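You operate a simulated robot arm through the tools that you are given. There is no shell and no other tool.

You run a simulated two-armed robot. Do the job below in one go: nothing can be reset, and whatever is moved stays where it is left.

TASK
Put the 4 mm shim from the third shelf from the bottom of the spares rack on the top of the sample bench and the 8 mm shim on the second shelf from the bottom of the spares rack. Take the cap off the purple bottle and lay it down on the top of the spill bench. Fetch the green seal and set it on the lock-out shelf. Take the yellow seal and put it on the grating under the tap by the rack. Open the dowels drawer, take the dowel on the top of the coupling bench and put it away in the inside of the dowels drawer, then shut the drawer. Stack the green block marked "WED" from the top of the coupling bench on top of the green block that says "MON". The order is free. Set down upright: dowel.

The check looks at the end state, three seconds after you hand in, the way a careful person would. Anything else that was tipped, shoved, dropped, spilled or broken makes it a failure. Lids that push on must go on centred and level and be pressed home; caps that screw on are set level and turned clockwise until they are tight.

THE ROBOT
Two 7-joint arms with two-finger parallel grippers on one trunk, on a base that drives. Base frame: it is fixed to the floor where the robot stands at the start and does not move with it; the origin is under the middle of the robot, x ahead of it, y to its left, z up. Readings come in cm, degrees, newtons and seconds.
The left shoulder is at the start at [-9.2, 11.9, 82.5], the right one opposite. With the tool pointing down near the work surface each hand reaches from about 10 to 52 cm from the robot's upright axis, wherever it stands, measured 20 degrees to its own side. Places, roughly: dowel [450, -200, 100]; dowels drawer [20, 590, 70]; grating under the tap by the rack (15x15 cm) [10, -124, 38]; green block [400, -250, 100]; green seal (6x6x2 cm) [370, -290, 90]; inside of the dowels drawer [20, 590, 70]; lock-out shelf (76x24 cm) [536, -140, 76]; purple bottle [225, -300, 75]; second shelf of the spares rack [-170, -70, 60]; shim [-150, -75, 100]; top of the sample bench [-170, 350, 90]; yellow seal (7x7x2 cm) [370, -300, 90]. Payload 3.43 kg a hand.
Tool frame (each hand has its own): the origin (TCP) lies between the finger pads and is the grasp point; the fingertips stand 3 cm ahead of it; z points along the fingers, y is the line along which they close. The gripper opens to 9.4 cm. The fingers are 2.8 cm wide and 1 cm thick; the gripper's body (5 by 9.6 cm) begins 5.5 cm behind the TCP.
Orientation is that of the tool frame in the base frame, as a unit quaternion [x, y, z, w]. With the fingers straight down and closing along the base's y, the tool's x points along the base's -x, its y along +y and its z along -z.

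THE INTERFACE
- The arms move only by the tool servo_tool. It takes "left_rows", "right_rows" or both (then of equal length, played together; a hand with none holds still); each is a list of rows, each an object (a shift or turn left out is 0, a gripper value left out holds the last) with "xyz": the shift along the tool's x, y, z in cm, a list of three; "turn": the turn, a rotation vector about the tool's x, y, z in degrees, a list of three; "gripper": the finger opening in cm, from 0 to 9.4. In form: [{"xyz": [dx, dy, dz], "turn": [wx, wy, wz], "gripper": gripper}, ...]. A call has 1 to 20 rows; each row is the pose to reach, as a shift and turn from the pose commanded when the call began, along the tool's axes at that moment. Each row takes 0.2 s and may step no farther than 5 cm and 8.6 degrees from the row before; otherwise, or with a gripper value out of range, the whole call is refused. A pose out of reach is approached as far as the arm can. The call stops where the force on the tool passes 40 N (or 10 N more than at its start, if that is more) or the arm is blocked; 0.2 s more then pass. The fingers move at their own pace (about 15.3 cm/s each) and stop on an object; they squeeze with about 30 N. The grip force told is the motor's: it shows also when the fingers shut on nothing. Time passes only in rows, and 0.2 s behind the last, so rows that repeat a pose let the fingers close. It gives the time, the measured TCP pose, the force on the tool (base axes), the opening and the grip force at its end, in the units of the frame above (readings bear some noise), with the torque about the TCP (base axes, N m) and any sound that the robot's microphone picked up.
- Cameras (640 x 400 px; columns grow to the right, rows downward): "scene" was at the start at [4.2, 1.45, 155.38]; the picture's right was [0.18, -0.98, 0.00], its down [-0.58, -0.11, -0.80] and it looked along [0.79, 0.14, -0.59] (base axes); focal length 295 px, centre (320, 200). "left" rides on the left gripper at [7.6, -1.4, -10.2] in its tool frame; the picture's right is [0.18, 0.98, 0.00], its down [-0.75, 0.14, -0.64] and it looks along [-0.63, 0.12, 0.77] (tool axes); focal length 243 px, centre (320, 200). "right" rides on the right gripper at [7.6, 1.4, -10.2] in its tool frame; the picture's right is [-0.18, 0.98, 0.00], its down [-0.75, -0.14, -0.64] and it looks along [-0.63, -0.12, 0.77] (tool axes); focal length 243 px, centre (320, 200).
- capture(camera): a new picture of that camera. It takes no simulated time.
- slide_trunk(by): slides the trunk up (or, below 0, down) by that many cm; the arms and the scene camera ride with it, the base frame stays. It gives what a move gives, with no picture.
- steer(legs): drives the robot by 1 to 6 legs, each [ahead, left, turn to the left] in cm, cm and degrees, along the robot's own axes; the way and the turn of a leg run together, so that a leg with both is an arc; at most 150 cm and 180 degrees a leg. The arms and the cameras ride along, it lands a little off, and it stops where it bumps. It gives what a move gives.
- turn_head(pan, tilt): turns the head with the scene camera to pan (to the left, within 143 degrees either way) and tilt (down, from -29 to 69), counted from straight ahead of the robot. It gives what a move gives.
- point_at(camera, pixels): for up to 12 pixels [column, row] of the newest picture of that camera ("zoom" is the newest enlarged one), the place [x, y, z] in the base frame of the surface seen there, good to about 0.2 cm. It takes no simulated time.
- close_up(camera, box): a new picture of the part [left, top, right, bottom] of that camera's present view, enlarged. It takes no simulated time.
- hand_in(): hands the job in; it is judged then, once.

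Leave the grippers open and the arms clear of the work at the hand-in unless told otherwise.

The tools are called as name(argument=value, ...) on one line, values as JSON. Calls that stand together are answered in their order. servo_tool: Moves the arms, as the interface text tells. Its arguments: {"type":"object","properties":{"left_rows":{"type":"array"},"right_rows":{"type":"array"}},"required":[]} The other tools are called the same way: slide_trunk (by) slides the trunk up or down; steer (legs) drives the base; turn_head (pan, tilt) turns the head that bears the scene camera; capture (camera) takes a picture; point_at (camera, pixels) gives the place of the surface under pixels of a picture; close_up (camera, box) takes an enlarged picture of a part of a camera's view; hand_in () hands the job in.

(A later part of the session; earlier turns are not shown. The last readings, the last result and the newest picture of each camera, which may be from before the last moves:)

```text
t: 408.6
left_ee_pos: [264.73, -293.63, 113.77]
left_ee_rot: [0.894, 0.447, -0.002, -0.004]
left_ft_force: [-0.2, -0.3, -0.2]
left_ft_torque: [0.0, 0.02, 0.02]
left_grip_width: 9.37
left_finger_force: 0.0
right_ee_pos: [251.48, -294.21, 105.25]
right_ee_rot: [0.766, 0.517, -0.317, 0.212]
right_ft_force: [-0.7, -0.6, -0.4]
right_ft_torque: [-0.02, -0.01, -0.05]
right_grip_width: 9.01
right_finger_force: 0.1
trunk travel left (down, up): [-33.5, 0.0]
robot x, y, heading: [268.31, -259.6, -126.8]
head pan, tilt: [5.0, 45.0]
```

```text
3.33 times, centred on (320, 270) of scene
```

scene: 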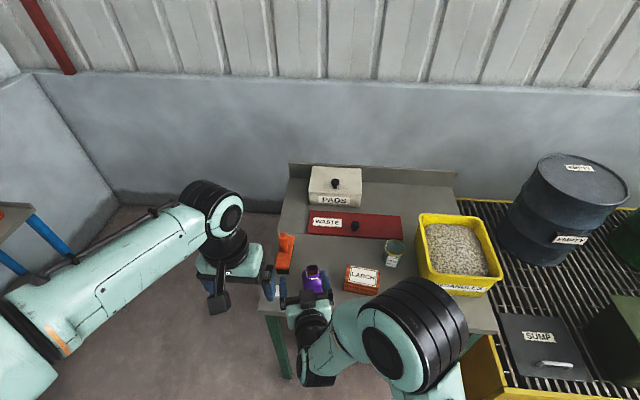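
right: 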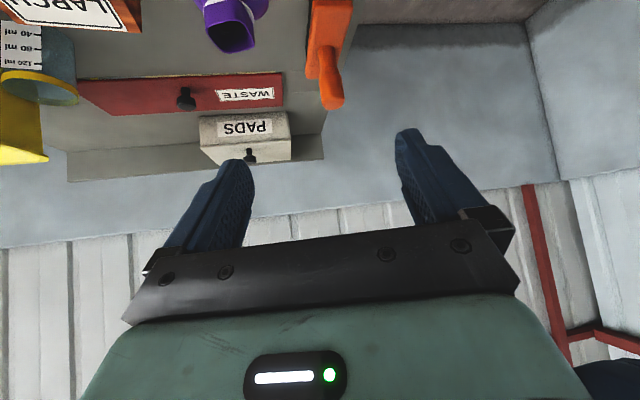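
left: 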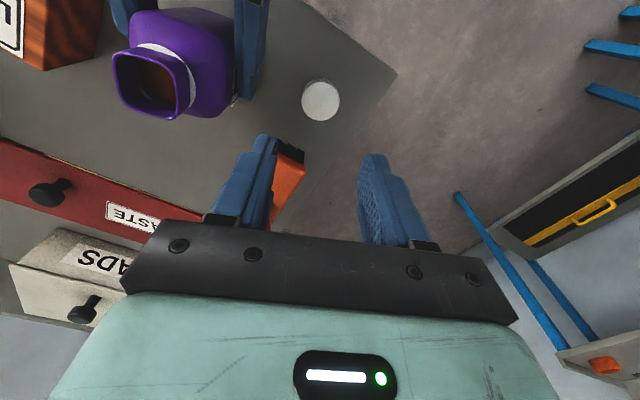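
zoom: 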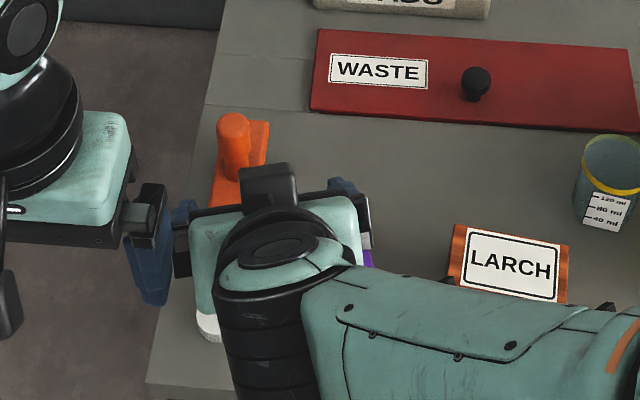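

The hand is over the left part now; I'll shift right 5.6 cm above the bottle and descend vertically to straddle it, checking midway.

servo_tool(right_rows=[{"xyz": [-1, -2.8, 1]}, {"xyz": [-1.9, -5.58, 1.9]}, {"xyz": [-0.1, -5.58, 3.7]}, {"xyz": [-0.1, -5.58, 3.7]}])

capture(camera="right")

capture(camera="scene")

```text
t: 409.6
left_ee_pos: [264.6, -293.47, 113.87]
left_ee_rot: [0.895, 0.446, -0.002, -0.003]
left_ft_force: [0.1, 0.4, 0.5]
left_ft_torque: [-0.02, 0.04, 0.02]
left_grip_width: 9.41
left_finger_force: 0.1
right_ee_pos: [245.27, -294.69, 102.8]
right_ee_rot: [0.766, 0.517, -0.317, 0.213]
right_ft_force: [0.1, 0.8, 0.8]
right_ft_torque: [-0.01, 0.01, -0.01]
right_grip_width: 8.96
right_finger_force: 0.0
trunk travel left (down, up): [-33.5, 0.0]
robot x, y, heading: [268.14, -260.25, -127.1]
head pan, tilt: [5.0, 45.0]
```

```text
taken
```

right: 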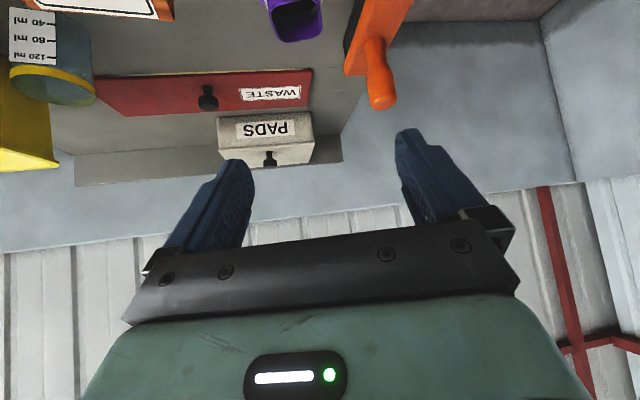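

```text
taken
```

scene: 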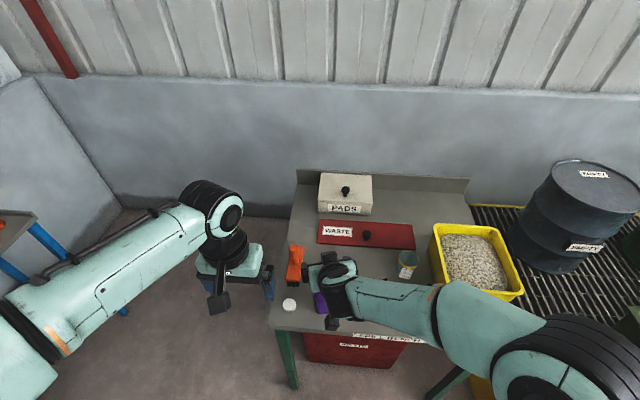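

Measuring the open neck.

point_at(camera="right", pixels=[[272, 5], [320, 10], [295, 40], [285, 38], [310, 38], [275, 15]])

```text
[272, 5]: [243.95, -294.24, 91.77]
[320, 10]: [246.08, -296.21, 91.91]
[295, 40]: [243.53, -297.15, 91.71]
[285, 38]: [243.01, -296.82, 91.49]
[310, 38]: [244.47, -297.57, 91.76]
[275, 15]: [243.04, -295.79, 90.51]
```

Neck centre (244.6,-295.9) as expected. Descending vertically.

servo_tool(right_rows=[{"xyz": [2.5, 0, 2.5]}, {"xyz": [5, 0, 5]}, {"xyz": [7.5, 0, 7.5]}, {"xyz": [7.5, 0, 7.5]}])

capture(camera="right")

close_up(camera="scene", box=[250, 230, 410, 330])

```text
t: 410.6
left_ee_pos: [264.48, -293.53, 113.82]
left_ee_rot: [0.895, 0.447, -0.003, -0.003]
left_ft_force: [-0.3, -0.2, 0.5]
left_ft_torque: [0.01, 0.0, -0.01]
left_grip_width: 9.39
left_finger_force: 0.3
right_ee_pos: [245.36, -294.56, 92.06]
right_ee_rot: [0.766, 0.518, -0.317, 0.214]
right_ft_force: [0.0, 0.9, -0.1]
right_ft_torque: [0.0, 0.0, 0.02]
right_grip_width: 9.02
right_finger_force: 0.1
trunk travel left (down, up): [-33.5, 0.0]
robot x, y, heading: [268.35, -259.99, -126.9]
head pan, tilt: [5.0, 45.0]
```

```text
taken
```

right: 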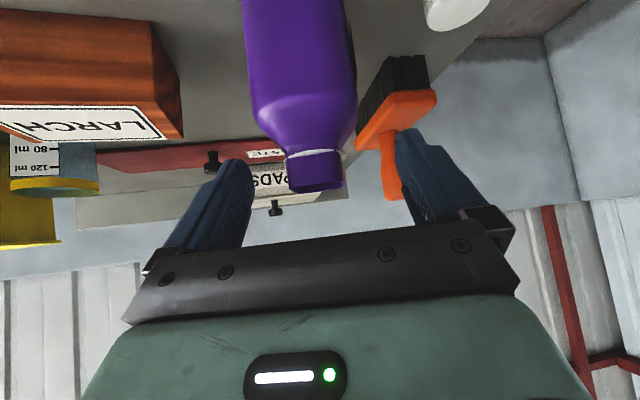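

```text
4.00 times, centred on (330, 280) of scene
```

zoom: 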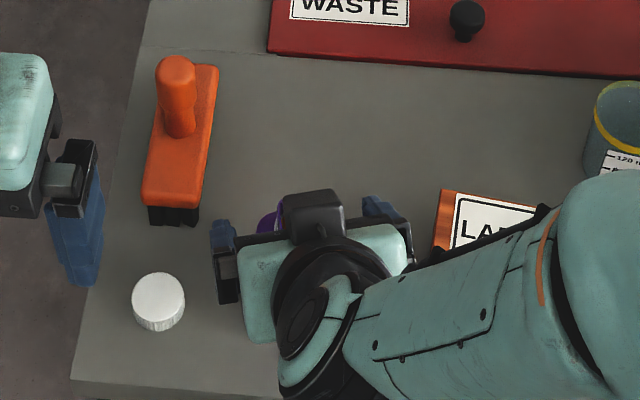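

Straddling well. Down the last 4.6 cm and close.

servo_tool(right_rows=[{"xyz": [1.5, 0, 1.5]}, {"xyz": [3.25, 0, 3.25]}, {"xyz": [3.25, 0, 3.25]}, {"xyz": [3.25, 0, 3.25], "gripper": 8}, {"xyz": [3.25, 0, 3.25], "gripper": 7}, {"xyz": [3.25, 0, 3.25], "gripper": 6}, {"xyz": [3.25, 0, 3.25], "gripper": 4.5}, {"xyz": [3.25, 0, 3.25], "gripper": 4.5}])

capture(camera="right")

```text
t: 412.4
left_ee_pos: [264.57, -293.58, 113.76]
left_ee_rot: [0.895, 0.447, -0.002, -0.004]
left_ft_force: [0.1, -0.4, -0.9]
left_ft_torque: [-0.03, -0.02, 0.04]
left_grip_width: 9.41
left_finger_force: 0.2
right_ee_pos: [245.18, -294.56, 87.5]
right_ee_rot: [0.767, 0.517, -0.317, 0.212]
right_ft_force: [0.3, -0.5, -0.5]
right_ft_torque: [-0.01, 0.05, 0.0]
right_grip_width: 6.41
right_finger_force: 29.6
trunk travel left (down, up): [-33.5, 0.0]
robot x, y, heading: [268.35, -260.21, -126.8]
head pan, tilt: [5.0, 45.0]
```

```text
taken
```

right: 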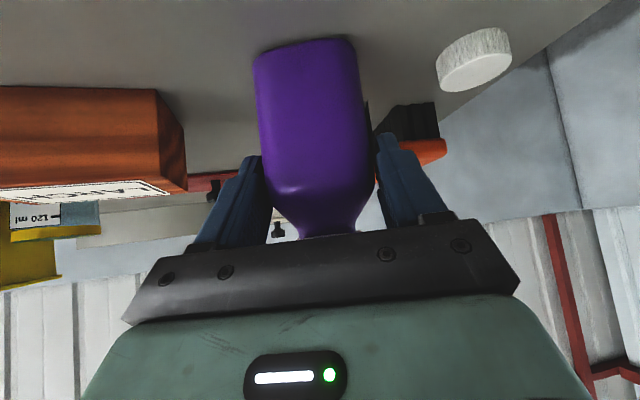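

Held. Lifting 8 cm, carrying it level back to its original place (233.5,-302.5 for the TCP), stopping 1 cm above.

servo_tool(right_rows=[{"xyz": [-1, 0, -1]}, {"xyz": [-2.5, 0, -2.5]}, {"xyz": [-4, 0, -4]}, {"xyz": [-5.66, 0, -5.66]}, {"xyz": [-7, -1.3, -4.3]}, {"xyz": [-8.4, -2.6, -2.9]}, {"xyz": [-9.8, -3.9, -1.5]}, {"xyz": [-11.2, -5.2, -0.1]}, {"xyz": [-12.6, -6.5, 1.3]}, {"xyz": [-13.96, -7.85, 2.64]}, {"xyz": [-12.5, -7.85, 4.1]}, {"xyz": [-11, -7.85, 5.6]}, {"xyz": [-9.5, -7.85, 7.1]}, {"xyz": [-9, -7.85, 7.6]}, {"xyz": [-9, -7.85, 7.6]}])

capture(camera="right")

close_up(camera="scene", box=[250, 210, 430, 330])

```text
t: 415.6
left_ee_pos: [264.63, -293.51, 113.88]
left_ee_rot: [0.895, 0.447, -0.002, -0.004]
left_ft_force: [-0.2, -0.5, -0.3]
left_ft_torque: [0.0, -0.01, -0.04]
left_grip_width: 9.4
left_finger_force: 0.1
right_ee_pos: [233.53, -302.61, 88.37]
right_ee_rot: [0.767, 0.517, -0.317, 0.211]
right_ft_force: [-0.1, -0.2, -2.7]
right_ft_torque: [0.06, 0.0, 0.01]
right_grip_width: 6.38
right_finger_force: 30.2
trunk travel left (down, up): [-33.5, 0.0]
robot x, y, heading: [268.24, -259.95, -126.8]
head pan, tilt: [5.0, 45.0]
```

```text
taken
```

right: 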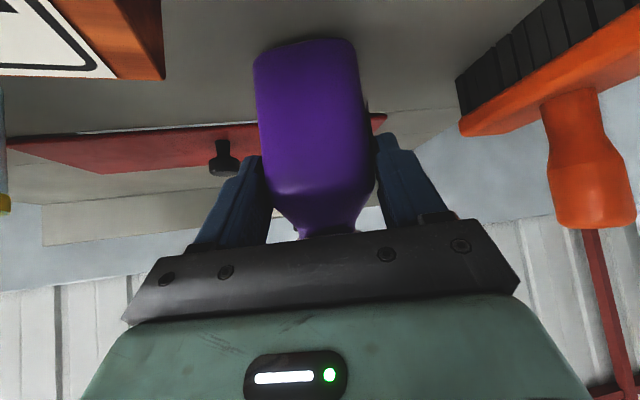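

```text
3.33 times, centred on (340, 270) of scene
```

zoom: 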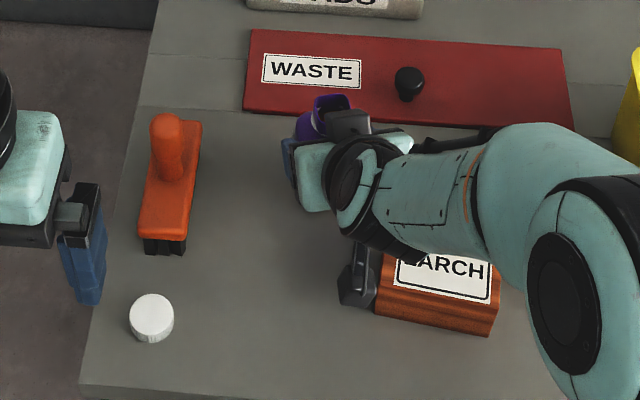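

Right at the old place. Lowering to contact and releasing.

servo_tool(right_rows=[{"xyz": [0.3, 0, 0.3]}, {"xyz": [0.5, 0, 0.5]}, {"xyz": [0.6, 0, 0.6]}, {"xyz": [0.68, 0, 0.68]}, {"xyz": [0.68, 0, 0.68]}])

```text
t: 416.8
left_ee_pos: [264.49, -293.53, 113.76]
left_ee_rot: [0.895, 0.447, -0.002, -0.003]
left_ft_force: [-0.4, 0.2, -0.7]
left_ft_torque: [0.01, 0.03, -0.01]
left_grip_width: 9.45
left_finger_force: 0.0
right_ee_pos: [233.64, -302.6, 87.6]
right_ee_rot: [0.766, 0.517, -0.318, 0.213]
right_ft_force: [0.8, 1.1, -1.0]
right_ft_torque: [0.01, 0.03, -0.02]
right_grip_width: 6.39
right_finger_force: 29.9
trunk travel left (down, up): [-33.5, 0.0]
robot x, y, heading: [268.3, -259.96, -126.7]
head pan, tilt: [5.0, 45.0]
```

servo_tool(right_rows=[{"xyz": [0.07, 0, 0.07]}, {"xyz": [0.12, 0, 0.12]}, {"xyz": [0.12, 0, 0.12]}])

servo_tool(right_rows=[{"gripper": 6.8}, {"gripper": 7.5}, {"gripper": 8.5}, {"gripper": 9}, {"xyz": [0, 0, -1.5]}, {"xyz": [0, 0, -4]}, {"xyz": [0, 0, -8]}, {"xyz": [0, 0, -12]}, {"xyz": [-1, -1, -16]}, {"xyz": [-3, -3, -19]}, {"xyz": [-3, -3, -19]}])

capture(camera="scene")

close_up(camera="scene", box=[250, 210, 430, 330])

```text
t: 417.6
left_ee_pos: [264.65, -293.37, 113.86]
left_ee_rot: [0.895, 0.447, -0.003, -0.003]
left_ft_force: [-0.4, 0.3, -0.4]
left_ft_torque: [0.02, -0.01, -0.01]
left_grip_width: 9.41
left_finger_force: 0.0
right_ee_pos: [233.62, -302.65, 87.52]
right_ee_rot: [0.766, 0.516, -0.318, 0.212]
right_ft_force: [0.5, 1.1, 8.9]
right_ft_torque: [0.36, -0.02, 0.0]
right_grip_width: 6.4
right_finger_force: 30.1
trunk travel left (down, up): [-33.5, 0.0]
robot x, y, heading: [268.21, -260.0, -126.8]
head pan, tilt: [5.0, 45.0]
```

```text
t: 420.0
left_ee_pos: [264.54, -293.5, 113.76]
left_ee_rot: [0.895, 0.446, -0.002, -0.005]
left_ft_force: [1.0, 0.0, -0.2]
left_ft_torque: [-0.02, -0.03, 0.01]
left_grip_width: 9.39
left_finger_force: 0.0
right_ee_pos: [235.09, -290.99, 102.94]
right_ee_rot: [0.766, 0.517, -0.317, 0.212]
right_ft_force: [0.3, -0.1, 0.8]
right_ft_torque: [-0.01, -0.02, 0.0]
right_grip_width: 9.02
right_finger_force: 0.0
trunk travel left (down, up): [-33.5, 0.0]
robot x, y, heading: [268.36, -260.2, -127.1]
head pan, tilt: [5.0, 45.0]
```

```text
taken
```

scene: 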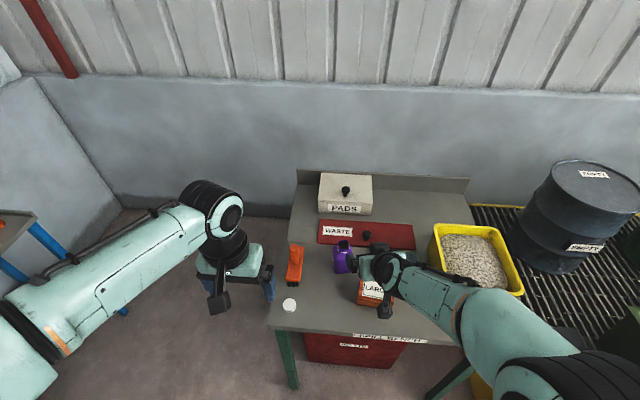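

```text
3.33 times, centred on (340, 270) of scene
```

zoom: 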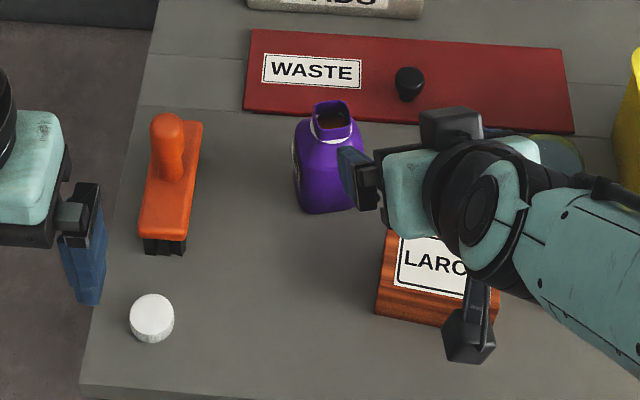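

Bottle is back in place and the cap lies on the bench. Now straighten the right hand and back away from the spill bench.

servo_tool(right_rows=[{"xyz": [-3, 0, -3]}, {"xyz": [-6, 0, -6]}, {"xyz": [-6, 0, -8], "turn": [0, 7.5, 0]}, {"xyz": [-6, 0, -10], "turn": [0, 15, 0]}, {"xyz": [-6, 0, -12], "turn": [0, 22.5, 0]}, {"xyz": [-6, 0, -13], "turn": [0, 30, 0]}, {"xyz": [-6, 0, -13], "turn": [0, 37.5, 0]}, {"xyz": [-6, 0, -13], "turn": [0, 45, 0], "gripper": 9.4}, {"xyz": [-6, 0, -13], "turn": [0, 45, 0]}])

servo_tool(right_rows=[{"turn": [0, 0, 7.5]}, {"turn": [0, 0, 15]}, {"turn": [0, 0, 15]}])

steer(legs=[[-30, 0, 0]])

capture(camera="scene")

```text
t: 422.0
left_ee_pos: [264.55, -293.48, 113.85]
left_ee_rot: [0.895, 0.447, -0.003, -0.004]
left_ft_force: [-0.8, 0.2, 0.2]
left_ft_torque: [0.01, -0.02, 0.03]
left_grip_width: 9.4
left_finger_force: 0.0
right_ee_pos: [236.99, -286.43, 116.45]
right_ee_rot: [0.829, 0.559, 0.001, -0.003]
right_ft_force: [0.5, -0.3, 0.5]
right_ft_torque: [-0.01, 0.02, 0.0]
right_grip_width: 9.4
right_finger_force: 0.0
trunk travel left (down, up): [-33.5, 0.0]
robot x, y, heading: [268.04, -259.9, -127.0]
head pan, tilt: [5.0, 45.0]
```

```text
t: 422.8
left_ee_pos: [264.64, -293.55, 113.82]
left_ee_rot: [0.894, 0.447, -0.002, -0.004]
left_ft_force: [-0.4, 0.1, 0.0]
left_ft_torque: [0.0, -0.03, -0.02]
left_grip_width: 9.42
left_finger_force: 0.1
right_ee_pos: [236.95, -286.4, 116.41]
right_ee_rot: [0.895, 0.446, 0.0, -0.002]
right_ft_force: [0.3, -0.4, -0.9]
right_ft_torque: [0.0, 0.01, -0.01]
right_grip_width: 9.44
right_finger_force: 0.1
trunk travel left (down, up): [-33.5, 0.0]
robot x, y, heading: [268.61, -260.16, -127.0]
head pan, tilt: [5.0, 45.0]
```

```text
t: 424.9
left_ee_pos: [282.56, -269.64, 113.7]
left_ee_rot: [0.894, 0.447, -0.002, -0.004]
left_ft_force: [-0.3, 0.2, 0.7]
left_ft_torque: [-0.02, 0.02, -0.01]
left_grip_width: 9.37
left_finger_force: 0.1
right_ee_pos: [254.93, -262.54, 116.42]
right_ee_rot: [0.895, 0.446, 0.0, -0.001]
right_ft_force: [-0.1, 0.9, 0.6]
right_ft_torque: [0.03, -0.02, -0.02]
right_grip_width: 9.43
right_finger_force: 0.1
trunk travel left (down, up): [-33.5, 0.0]
robot x, y, heading: [286.13, -235.97, -126.9]
head pan, tilt: [5.0, 45.0]
```

```text
taken
```

scene: 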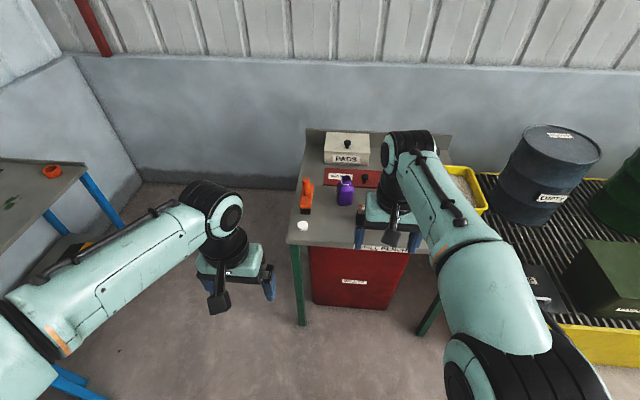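

Now the yellow seal: turning left 90°, and driving up to the coupling bench.

steer(legs=[[0, 0, 90], [0, 13, 0], [56, 0, 0]])

turn_head(pan=-5, tilt=50)

capture(camera="scene")

capture(camera="right")

```text
t: 433.3
left_ee_pos: [372.13, -262.53, 113.94]
left_ee_rot: [0.316, 0.949, -0.004, -0.002]
left_ft_force: [0.0, -0.4, 0.7]
left_ft_torque: [0.01, 0.0, -0.01]
left_grip_width: 9.39
left_finger_force: 0.1
right_ee_pos: [365.2, -290.23, 116.48]
right_ee_rot: [0.315, 0.949, -0.002, -0.001]
right_ft_force: [-0.1, 0.0, -0.6]
right_ft_torque: [0.03, 0.0, -0.03]
right_grip_width: 9.4
right_finger_force: 0.1
trunk travel left (down, up): [-33.5, 0.0]
robot x, y, heading: [338.69, -258.69, -36.3]
head pan, tilt: [5.0, 45.0]
```

```text
t: 434.0
left_ee_pos: [372.28, -262.54, 113.88]
left_ee_rot: [0.315, 0.949, -0.004, -0.002]
left_ft_force: [0.3, -0.2, 0.0]
left_ft_torque: [0.02, 0.04, 0.0]
left_grip_width: 9.42
left_finger_force: 0.1
right_ee_pos: [365.23, -290.15, 116.38]
right_ee_rot: [0.316, 0.949, -0.002, -0.002]
right_ft_force: [-0.2, 0.6, 1.1]
right_ft_torque: [-0.01, 0.02, 0.01]
right_grip_width: 9.4
right_finger_force: 0.1
trunk travel left (down, up): [-33.5, 0.0]
robot x, y, heading: [338.65, -258.97, -36.6]
head pan, tilt: [-5.0, 50.0]
```

```text
taken
```

scene: 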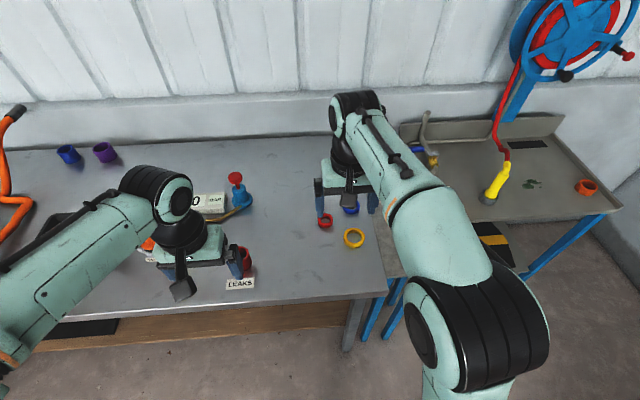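

```text
taken
```

right: 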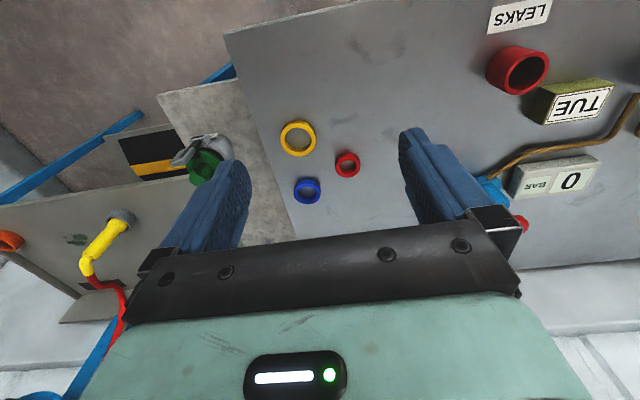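

point_at(camera="right", pixels=[[283, 139], [314, 139], [298, 124], [298, 154], [298, 139], [346, 165]])

```text
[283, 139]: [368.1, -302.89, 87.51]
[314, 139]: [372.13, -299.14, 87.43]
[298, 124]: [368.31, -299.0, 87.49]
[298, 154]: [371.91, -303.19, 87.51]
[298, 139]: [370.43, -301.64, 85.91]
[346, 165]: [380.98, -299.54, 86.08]
```

Yellow seal centre (370.1,-301.05). Moving above it, down to z 95.

servo_tool(right_rows=[{"xyz": [-2, -2, 3]}, {"xyz": [-4, -4, 6]}, {"xyz": [-6, -5.7, 9.5]}, {"xyz": [-8, -5.7, 13]}, {"xyz": [-9.5, -5.7, 16.5]}, {"xyz": [-10.4, -5.7, 20]}, {"xyz": [-10.4, -5.7, 21.4]}, {"xyz": [-10.4, -5.7, 21.4]}])

capture(camera="right")

```text
t: 435.8
left_ee_pos: [372.3, -262.52, 113.81]
left_ee_rot: [0.315, 0.949, -0.005, -0.002]
left_ft_force: [0.1, 0.2, -1.1]
left_ft_torque: [0.0, 0.02, -0.01]
left_grip_width: 9.42
left_finger_force: 0.0
right_ee_pos: [370.19, -301.06, 95.0]
right_ee_rot: [0.316, 0.949, -0.002, 0.0]
right_ft_force: [0.4, 0.4, 0.1]
right_ft_torque: [0.0, -0.02, 0.0]
right_grip_width: 9.4
right_finger_force: 0.0
trunk travel left (down, up): [-33.5, 0.0]
robot x, y, heading: [338.86, -258.63, -37.0]
head pan, tilt: [-5.0, 50.0]
```

```text
taken
```

right: 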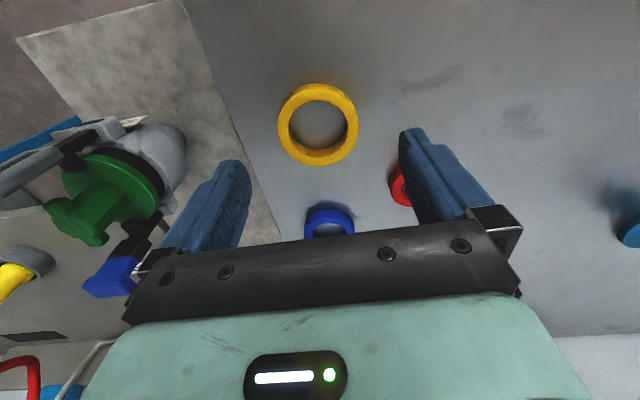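

servo_tool(right_rows=[{"xyz": [0, 0, 3]}, {"xyz": [0, 0, 5]}, {"xyz": [0, 0, 5.5]}, {"xyz": [0, 0, 5.5]}, {"xyz": [0, 0, 5.5], "gripper": 7.5}, {"xyz": [0, 0, 5.5], "gripper": 6}, {"xyz": [0, 0, 5.5], "gripper": 4}, {"xyz": [0, 0, 5.5], "gripper": 4}])

servo_tool(right_rows=[{"xyz": [0, 0, -2]}, {"xyz": [0, 0, -5]}, {"xyz": [1.5, 1, -9]}, {"xyz": [3, 2, -13]}, {"xyz": [5, 3, -17]}, {"xyz": [7, 4, -21]}, {"xyz": [9, 5, -24]}, {"xyz": [11, 6, -26]}, {"xyz": [11, 6, -26]}])

capture(camera="right")

```text
t: 437.6
left_ee_pos: [372.09, -262.46, 113.8]
left_ee_rot: [0.316, 0.949, -0.005, -0.001]
left_ft_force: [0.2, 0.7, -0.2]
left_ft_torque: [0.01, -0.03, 0.0]
left_grip_width: 9.42
left_finger_force: 0.0
right_ee_pos: [370.15, -301.07, 89.55]
right_ee_rot: [0.315, 0.949, -0.001, -0.001]
right_ft_force: [0.1, -0.6, 0.1]
right_ft_torque: [-0.01, 0.01, 0.0]
right_grip_width: 5.92
right_finger_force: 29.9
trunk travel left (down, up): [-33.5, 0.0]
robot x, y, heading: [338.58, -258.79, -37.0]
head pan, tilt: [-5.0, 50.0]
```

```text
t: 439.6
left_ee_pos: [372.28, -262.65, 113.82]
left_ee_rot: [0.315, 0.949, -0.004, -0.002]
left_ft_force: [-1.1, -0.4, 0.9]
left_ft_torque: [-0.01, 0.03, 0.0]
left_grip_width: 9.4
left_finger_force: 0.1
right_ee_pos: [364.9, -289.69, 115.59]
right_ee_rot: [0.315, 0.949, -0.001, -0.002]
right_ft_force: [1.0, -0.6, -0.2]
right_ft_torque: [0.02, -0.02, 0.0]
right_grip_width: 5.9
right_finger_force: 30.2
trunk travel left (down, up): [-33.5, 0.0]
robot x, y, heading: [338.83, -259.32, -36.9]
head pan, tilt: [-5.0, 50.0]
```

```text
taken
```

right: 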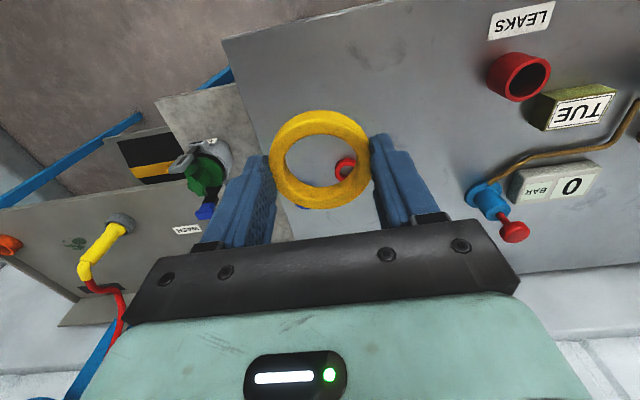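

Yellow seal in hand. Next the dowel: back 20 cm, slide left 108 cm.

steer(legs=[[-20, 0, 0], [0, 108, 0]])

turn_head(pan=8, tilt=42)

capture(camera="scene")

```text
t: 450.6
left_ee_pos: [420.57, -163.76, 113.79]
left_ee_rot: [0.313, 0.95, -0.003, -0.002]
left_ft_force: [0.4, 0.3, 0.2]
left_ft_torque: [0.0, -0.02, 0.0]
left_grip_width: 9.42
left_finger_force: 0.0
right_ee_pos: [413.22, -190.87, 115.58]
right_ee_rot: [0.314, 0.949, -0.001, -0.001]
right_ft_force: [-0.2, 0.5, 0.4]
right_ft_torque: [-0.03, -0.01, -0.01]
right_grip_width: 5.9
right_finger_force: 30.1
trunk travel left (down, up): [-33.5, 0.0]
robot x, y, heading: [386.67, -160.39, -36.4]
head pan, tilt: [-5.0, 50.0]
```

```text
t: 451.3
left_ee_pos: [420.44, -163.66, 113.82]
left_ee_rot: [0.313, 0.95, -0.004, -0.001]
left_ft_force: [0.3, 0.5, -0.2]
left_ft_torque: [0.05, 0.01, -0.01]
left_grip_width: 9.38
left_finger_force: 0.1
right_ee_pos: [413.13, -190.82, 115.58]
right_ee_rot: [0.314, 0.949, -0.002, -0.001]
right_ft_force: [0.7, 0.2, -0.6]
right_ft_torque: [-0.02, -0.02, -0.02]
right_grip_width: 5.91
right_finger_force: 30.4
trunk travel left (down, up): [-33.5, 0.0]
robot x, y, heading: [387.17, -160.16, -36.8]
head pan, tilt: [8.0, 42.0]
```

```text
taken
```

scene: 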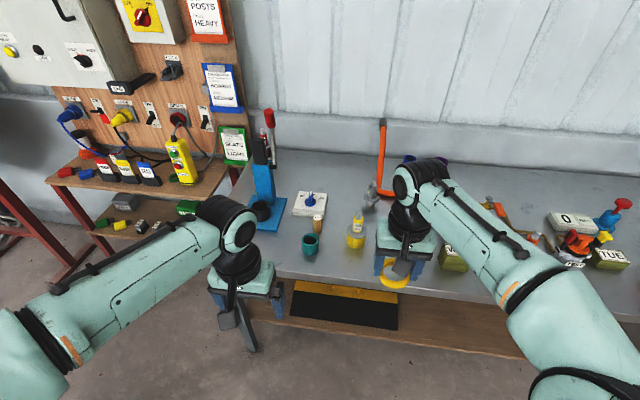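

close_up(camera="scene", box=[240, 160, 400, 260])

point_at(camera="zoom", pixels=[[312, 230], [303, 250], [322, 250], [312, 232], [310, 270], [278, 345], [270, 325], [300, 330], [270, 160], [330, 190], [455, 320], [310, 222]])

```text
4.00 times, centred on (320, 210) of scene
```

zoom: 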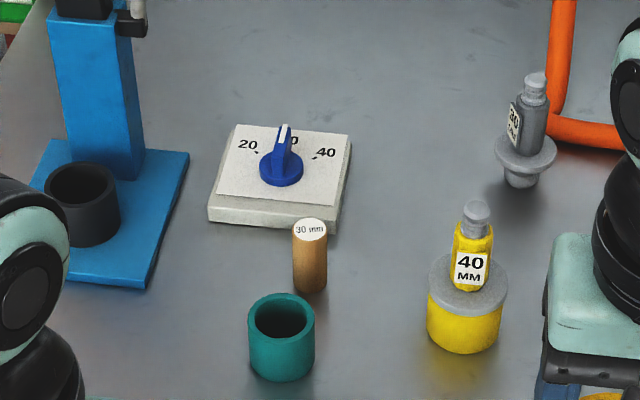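

```text
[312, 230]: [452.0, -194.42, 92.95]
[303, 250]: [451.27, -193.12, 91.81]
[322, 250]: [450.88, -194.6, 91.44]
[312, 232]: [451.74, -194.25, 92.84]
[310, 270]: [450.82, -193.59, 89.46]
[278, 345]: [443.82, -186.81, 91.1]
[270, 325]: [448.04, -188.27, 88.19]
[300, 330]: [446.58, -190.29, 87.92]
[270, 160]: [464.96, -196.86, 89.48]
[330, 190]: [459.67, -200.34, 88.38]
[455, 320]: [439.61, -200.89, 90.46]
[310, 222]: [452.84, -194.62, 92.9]
```

Dowel "30 mm" stands at (451.7,-194.4), top z 92.9; the teal cup is 8 cm in front of it. I'll pull the right hand back a bit, then drive 25 cm forward.

servo_tool(right_rows=[{"xyz": [3, -1, -1]}, {"xyz": [6, -2, -2]}, {"xyz": [9, -3, -3]}, {"xyz": [9, -3, -3]}])

steer(legs=[[24, 0, 0]])

capture(camera="left")

capture(camera="scene")

```text
t: 452.3
left_ee_pos: [420.56, -163.79, 113.86]
left_ee_rot: [0.313, 0.95, -0.005, -0.001]
left_ft_force: [-0.4, 0.2, -0.3]
left_ft_torque: [0.01, -0.01, 0.02]
left_grip_width: 9.38
left_finger_force: 0.0
right_ee_pos: [404.27, -187.82, 118.67]
right_ee_rot: [0.314, 0.949, -0.001, -0.002]
right_ft_force: [-0.3, 0.2, 0.3]
right_ft_torque: [0.01, 0.0, -0.02]
right_grip_width: 5.95
right_finger_force: 29.9
trunk travel left (down, up): [-33.5, 0.0]
robot x, y, heading: [386.79, -160.42, -36.7]
head pan, tilt: [8.0, 42.0]
```

```text
t: 454.1
left_ee_pos: [439.59, -177.87, 113.89]
left_ee_rot: [0.313, 0.95, -0.004, -0.001]
left_ft_force: [0.4, 0.8, 0.0]
left_ft_torque: [0.03, 0.04, 0.0]
left_grip_width: 9.42
left_finger_force: 0.0
right_ee_pos: [423.49, -202.01, 118.67]
right_ee_rot: [0.314, 0.949, -0.001, -0.001]
right_ft_force: [0.1, 0.5, -0.4]
right_ft_torque: [0.0, -0.02, 0.01]
right_grip_width: 5.92
right_finger_force: 29.3
trunk travel left (down, up): [-33.5, 0.0]
robot x, y, heading: [406.08, -174.53, -36.4]
head pan, tilt: [8.0, 42.0]
```

```text
taken
```

left: 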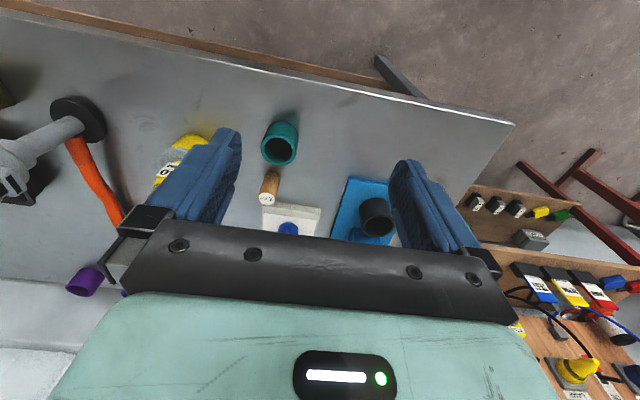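

```text
taken
```

scene: 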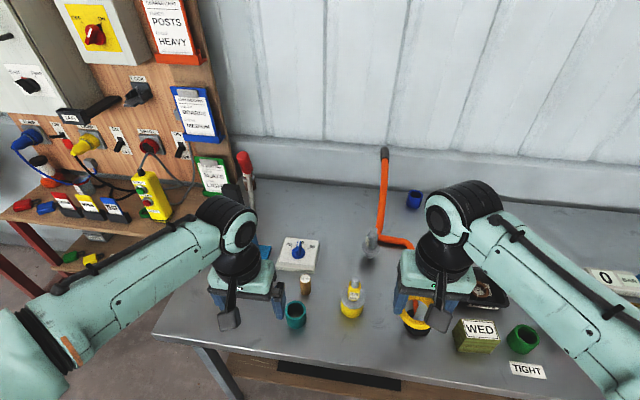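

close_up(camera="left", box=[230, 110, 330, 240])

point_at(camera="left", pixels=[[266, 198], [261, 198], [272, 198], [266, 193], [266, 203], [270, 185], [280, 145], [290, 210], [272, 210]])

```text
3.08 times, centred on (280, 175) of left
```

zoom: 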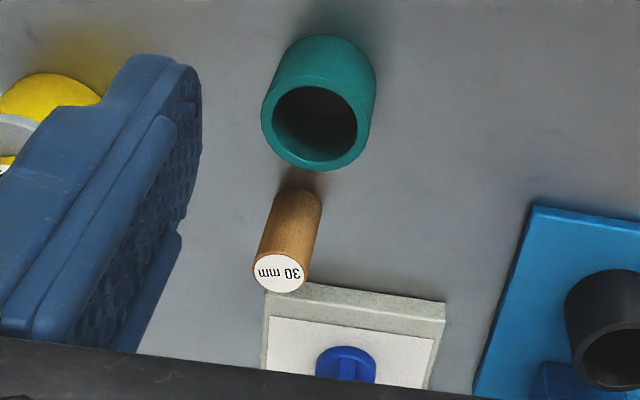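

```text
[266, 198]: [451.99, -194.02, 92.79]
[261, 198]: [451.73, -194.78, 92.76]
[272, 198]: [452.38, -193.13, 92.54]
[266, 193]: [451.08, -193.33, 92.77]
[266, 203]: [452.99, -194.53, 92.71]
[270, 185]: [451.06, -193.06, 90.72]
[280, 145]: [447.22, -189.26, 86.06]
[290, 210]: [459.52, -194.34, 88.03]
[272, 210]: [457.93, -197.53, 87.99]
```

Dowel axis (452.05,-193.95), top 92.75. Moving the left hand above it with fingers opened 6 cm, down to z 97.

servo_tool(left_rows=[{"xyz": [-3, -1, 1], "gripper": 6}, {"xyz": [-6.5, -2.5, 3]}, {"xyz": [-10, -4, 5]}, {"xyz": [-13.5, -5.5, 7]}, {"xyz": [-16.5, -5.5, 10]}, {"xyz": [-18.5, -5.5, 13.5]}, {"xyz": [-19.56, -5.5, 16.5]}, {"xyz": [-19.56, -5.5, 16.5]}])

capture(camera="left")

close_up(camera="scene", box=[210, 190, 410, 340])

```text
t: 455.9
left_ee_pos: [452.19, -194.01, 97.29]
left_ee_rot: [0.313, 0.95, -0.005, 0.0]
left_ft_force: [0.8, 0.3, 0.3]
left_ft_torque: [-0.02, -0.03, 0.0]
left_grip_width: 6.0
left_finger_force: 0.0
right_ee_pos: [423.5, -202.07, 118.62]
right_ee_rot: [0.314, 0.949, -0.002, -0.002]
right_ft_force: [-0.7, 0.7, -0.5]
right_ft_torque: [-0.02, 0.02, 0.0]
right_grip_width: 5.91
right_finger_force: 30.1
trunk travel left (down, up): [-33.5, 0.0]
robot x, y, heading: [405.83, -174.57, -36.4]
head pan, tilt: [8.0, 42.0]
```

```text
taken
```

left: 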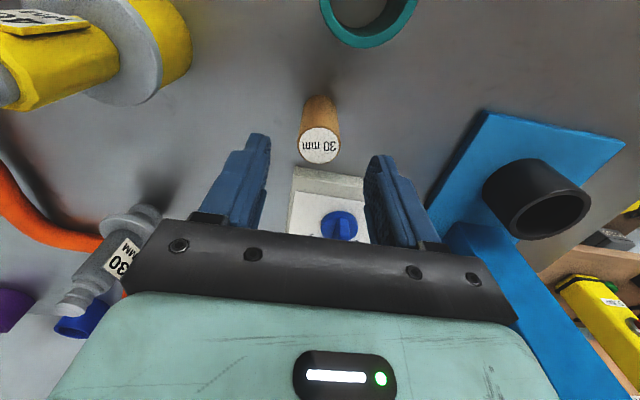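

```text
2.67 times, centred on (310, 265) of scene
```

zoom: 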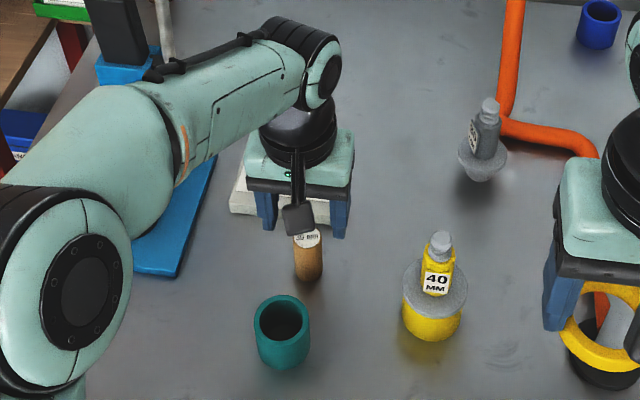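

Centred. Descending 6 cm and closing on the dowel.

servo_tool(left_rows=[{"xyz": [0, 0, 3]}, {"xyz": [0, 0, 5]}, {"xyz": [0, 0, 6]}, {"xyz": [0, 0, 6]}, {"xyz": [0, 0, 6], "gripper": 4}, {"xyz": [0, 0, 6], "gripper": 2.5}, {"xyz": [0, 0, 6], "gripper": 1}, {"xyz": [0, 0, 6], "gripper": 1}])

capture(camera="left")

```text
t: 457.7
left_ee_pos: [452.0, -194.19, 91.43]
left_ee_rot: [0.314, 0.95, -0.004, 0.0]
left_ft_force: [-1.4, 0.8, 0.2]
left_ft_torque: [0.01, 0.0, 0.01]
left_grip_width: 2.82
left_finger_force: 30.3
right_ee_pos: [423.39, -202.07, 118.64]
right_ee_rot: [0.314, 0.949, -0.001, -0.001]
right_ft_force: [0.1, 0.3, -0.7]
right_ft_torque: [0.01, -0.01, -0.02]
right_grip_width: 5.92
right_finger_force: 29.9
trunk travel left (down, up): [-33.5, 0.0]
robot x, y, heading: [405.93, -174.7, -36.7]
head pan, tilt: [8.0, 42.0]
```

```text
taken
```

left: 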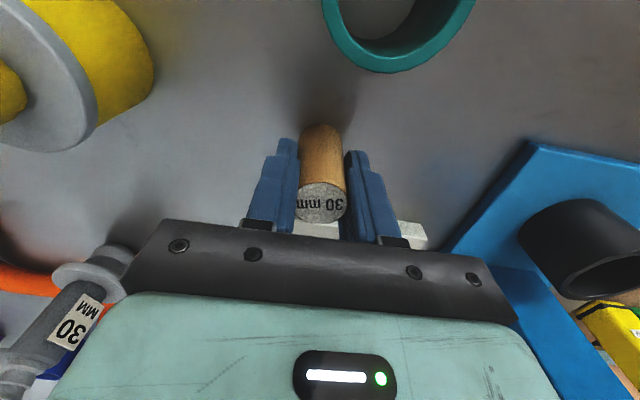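

Gripped (2.8 cm). Lifting straight up, then back.

servo_tool(left_rows=[{"xyz": [0, 0, -2]}, {"xyz": [0, 0, -5]}, {"xyz": [0, 0, -9]}, {"xyz": [1, 0, -13]}, {"xyz": [4, 1, -16]}, {"xyz": [7.5, 2, -19]}, {"xyz": [11, 3, -21]}, {"xyz": [15, 4, -23]}, {"xyz": [18, 5, -24]}, {"xyz": [18, 5, -24]}])

capture(camera="scene")

```text
t: 459.9
left_ee_pos: [440.66, -179.28, 115.31]
left_ee_rot: [0.313, 0.95, -0.003, -0.001]
left_ft_force: [0.7, -0.1, 0.2]
left_ft_torque: [-0.02, -0.01, 0.03]
left_grip_width: 2.82
left_finger_force: 30.4
right_ee_pos: [423.48, -202.02, 118.56]
right_ee_rot: [0.314, 0.949, -0.001, -0.001]
right_ft_force: [-0.5, 0.0, 0.2]
right_ft_torque: [-0.01, 0.0, -0.02]
right_grip_width: 5.93
right_finger_force: 30.0
trunk travel left (down, up): [-33.5, 0.0]
robot x, y, heading: [406.11, -174.51, -36.4]
head pan, tilt: [8.0, 42.0]
```

```text
taken
```

scene: 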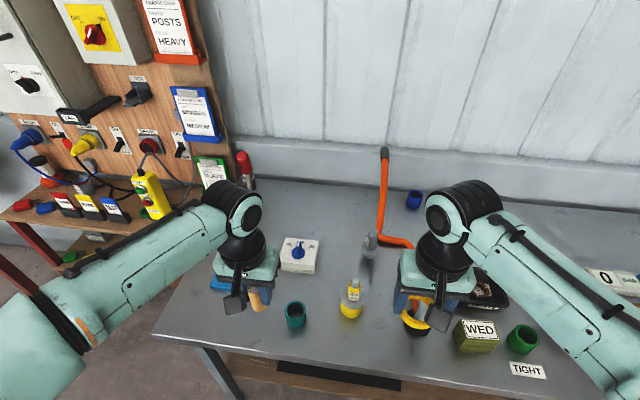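

Both items are held. Now to the grating by the rack: reversing down the corridor I came by (v≈110), in legs.

steer(legs=[[-25, 0, 0], [0, 6, -0.4], [-150, 0, 0], [-150, 0, 0], [-45, 0, 0]])

turn_head(pan=-70, tilt=30)

capture(camera="scene")

```text
t: 478.9
left_ee_pos: [149.49, 49.03, 115.3]
left_ee_rot: [0.323, 0.947, -0.004, 0.0]
left_ft_force: [0.7, -0.3, -1.1]
left_ft_torque: [0.0, -0.02, -0.02]
left_grip_width: 2.78
left_finger_force: 29.9
right_ee_pos: [131.86, 26.73, 118.68]
right_ee_rot: [0.323, 0.946, -0.002, -0.001]
right_ft_force: [0.1, 0.6, -0.2]
right_ft_torque: [0.05, 0.01, 0.02]
right_grip_width: 5.88
right_finger_force: 29.8
trunk travel left (down, up): [-33.5, 0.0]
robot x, y, heading: [115.01, 54.54, -37.5]
head pan, tilt: [8.0, 42.0]
```

```text
t: 480.4
left_ee_pos: [149.53, 49.05, 115.35]
left_ee_rot: [0.321, 0.947, -0.003, -0.002]
left_ft_force: [0.1, 0.1, 0.3]
left_ft_torque: [-0.03, 0.02, 0.01]
left_grip_width: 2.79
left_finger_force: 29.9
right_ee_pos: [131.89, 26.56, 118.66]
right_ee_rot: [0.323, 0.947, -0.002, -0.001]
right_ft_force: [0.5, 0.4, 0.2]
right_ft_torque: [-0.02, 0.04, 0.04]
right_grip_width: 5.91
right_finger_force: 30.7
trunk travel left (down, up): [-33.5, 0.0]
robot x, y, heading: [114.97, 54.81, -37.8]
head pan, tilt: [-70.0, 30.0]
```

```text
taken
```

scene: 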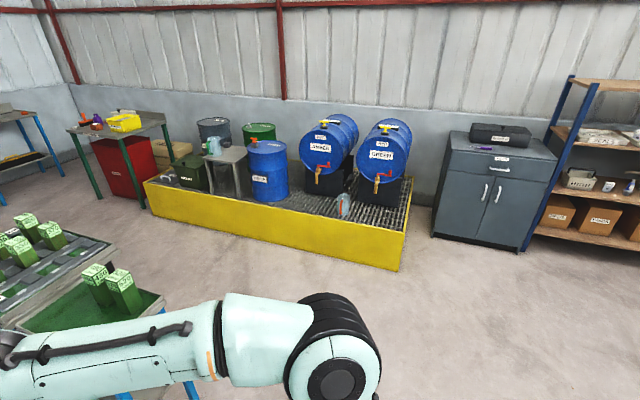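

I see GREEN's tap at (376,185) above the grating. Measuring the pallet wall, tap and grating.

close_up(camera="scene", box=[290, 110, 450, 280])

point_at(camera="scene", pixels=[[376, 186], [376, 190], [373, 212], [380, 224], [360, 218], [345, 205], [400, 230], [350, 225], [400, 265], [300, 212], [395, 185]])

```text
2.35 times, centred on (370, 195) of scene
```

zoom: 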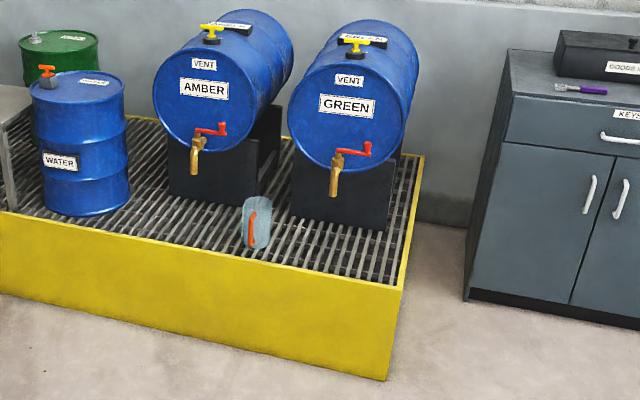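

```text
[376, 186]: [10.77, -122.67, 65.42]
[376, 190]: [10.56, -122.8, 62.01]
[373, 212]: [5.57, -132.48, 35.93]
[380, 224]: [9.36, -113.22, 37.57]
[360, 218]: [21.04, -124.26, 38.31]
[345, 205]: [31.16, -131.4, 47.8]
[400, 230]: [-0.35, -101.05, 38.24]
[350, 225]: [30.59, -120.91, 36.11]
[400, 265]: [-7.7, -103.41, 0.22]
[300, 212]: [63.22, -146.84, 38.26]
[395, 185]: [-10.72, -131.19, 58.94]
```

Tap nozzle tip at (10.6,-122.8,62); grating z≈38. I'll slide right 130 cm, turn to face the pallet, and approach.

steer(legs=[[0, -65, 0], [0, -65, 0], [0, 0, -89.2], [0, 30, 0], [20, 0, 0]])

turn_head(pan=-10, tilt=50)

capture(camera="scene")

```text
t: 500.1
left_ee_pos: [41.32, -116.23, 115.21]
left_ee_rot: [0.898, 0.439, -0.002, -0.005]
left_ft_force: [0.1, 0.6, -0.5]
left_ft_torque: [-0.02, -0.01, -0.01]
left_grip_width: 2.8
left_finger_force: 30.0
right_ee_pos: [18.99, -98.67, 118.66]
right_ee_rot: [0.899, 0.439, 0.0, -0.002]
right_ft_force: [0.2, 0.7, 0.4]
right_ft_torque: [-0.03, -0.02, 0.03]
right_grip_width: 5.93
right_finger_force: 29.9
trunk travel left (down, up): [-33.5, 0.0]
robot x, y, heading: [46.93, -81.69, -128.1]
head pan, tilt: [-70.0, 30.0]
```

```text
t: 501.4
left_ee_pos: [41.12, -116.27, 115.25]
left_ee_rot: [0.898, 0.439, -0.003, -0.003]
left_ft_force: [-0.1, -0.6, -0.2]
left_ft_torque: [0.04, 0.0, 0.02]
left_grip_width: 2.79
left_finger_force: 29.9
right_ee_pos: [18.88, -98.64, 118.62]
right_ee_rot: [0.899, 0.439, 0.0, -0.001]
right_ft_force: [0.3, 0.1, -0.1]
right_ft_torque: [0.0, 0.01, 0.03]
right_grip_width: 5.9
right_finger_force: 30.3
trunk travel left (down, up): [-33.5, 0.0]
robot x, y, heading: [46.9, -82.8, -128.0]
head pan, tilt: [-10.0, 50.0]
```

```text
taken
```

scene: 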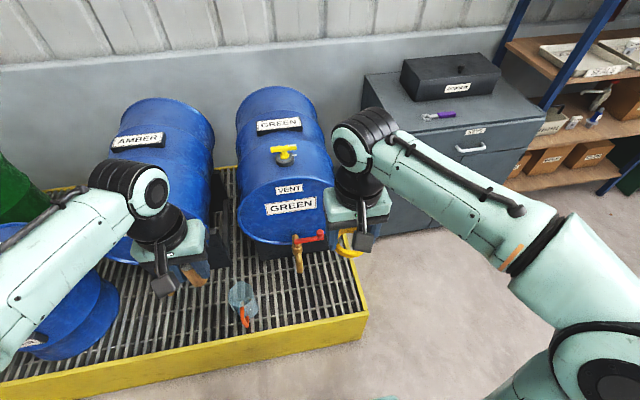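

close_up(camera="scene", box=[220, 200, 380, 340])

point_at(camera="zoom", pixels=[[310, 160], [308, 200], [310, 225], [345, 130], [385, 120], [300, 140], [320, 260], [280, 260], [350, 280], [320, 320], [120, 260], [320, 370]])

```text
2.86 times, centred on (300, 270) of scene
```

zoom: 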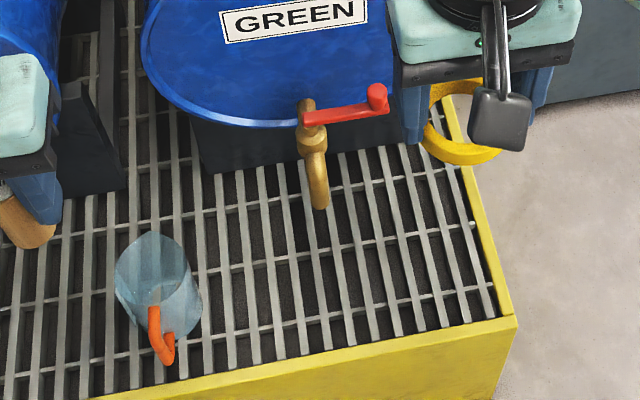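

```text
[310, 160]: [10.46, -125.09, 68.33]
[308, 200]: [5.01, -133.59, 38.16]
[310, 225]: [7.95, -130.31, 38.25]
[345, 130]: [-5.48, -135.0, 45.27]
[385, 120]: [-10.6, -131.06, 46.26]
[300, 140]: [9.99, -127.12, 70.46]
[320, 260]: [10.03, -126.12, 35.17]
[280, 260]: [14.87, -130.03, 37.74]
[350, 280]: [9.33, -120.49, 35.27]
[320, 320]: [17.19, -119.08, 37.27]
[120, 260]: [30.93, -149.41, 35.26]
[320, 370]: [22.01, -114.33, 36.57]
```

point_at(camera="zoom", pixels=[[345, 112], [377, 95], [377, 105], [307, 112], [318, 195], [318, 180], [318, 205]])

```text
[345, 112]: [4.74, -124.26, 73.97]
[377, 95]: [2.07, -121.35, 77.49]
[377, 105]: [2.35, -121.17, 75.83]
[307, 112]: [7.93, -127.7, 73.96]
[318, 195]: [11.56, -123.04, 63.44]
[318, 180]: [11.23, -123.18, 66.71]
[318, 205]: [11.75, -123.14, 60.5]
```

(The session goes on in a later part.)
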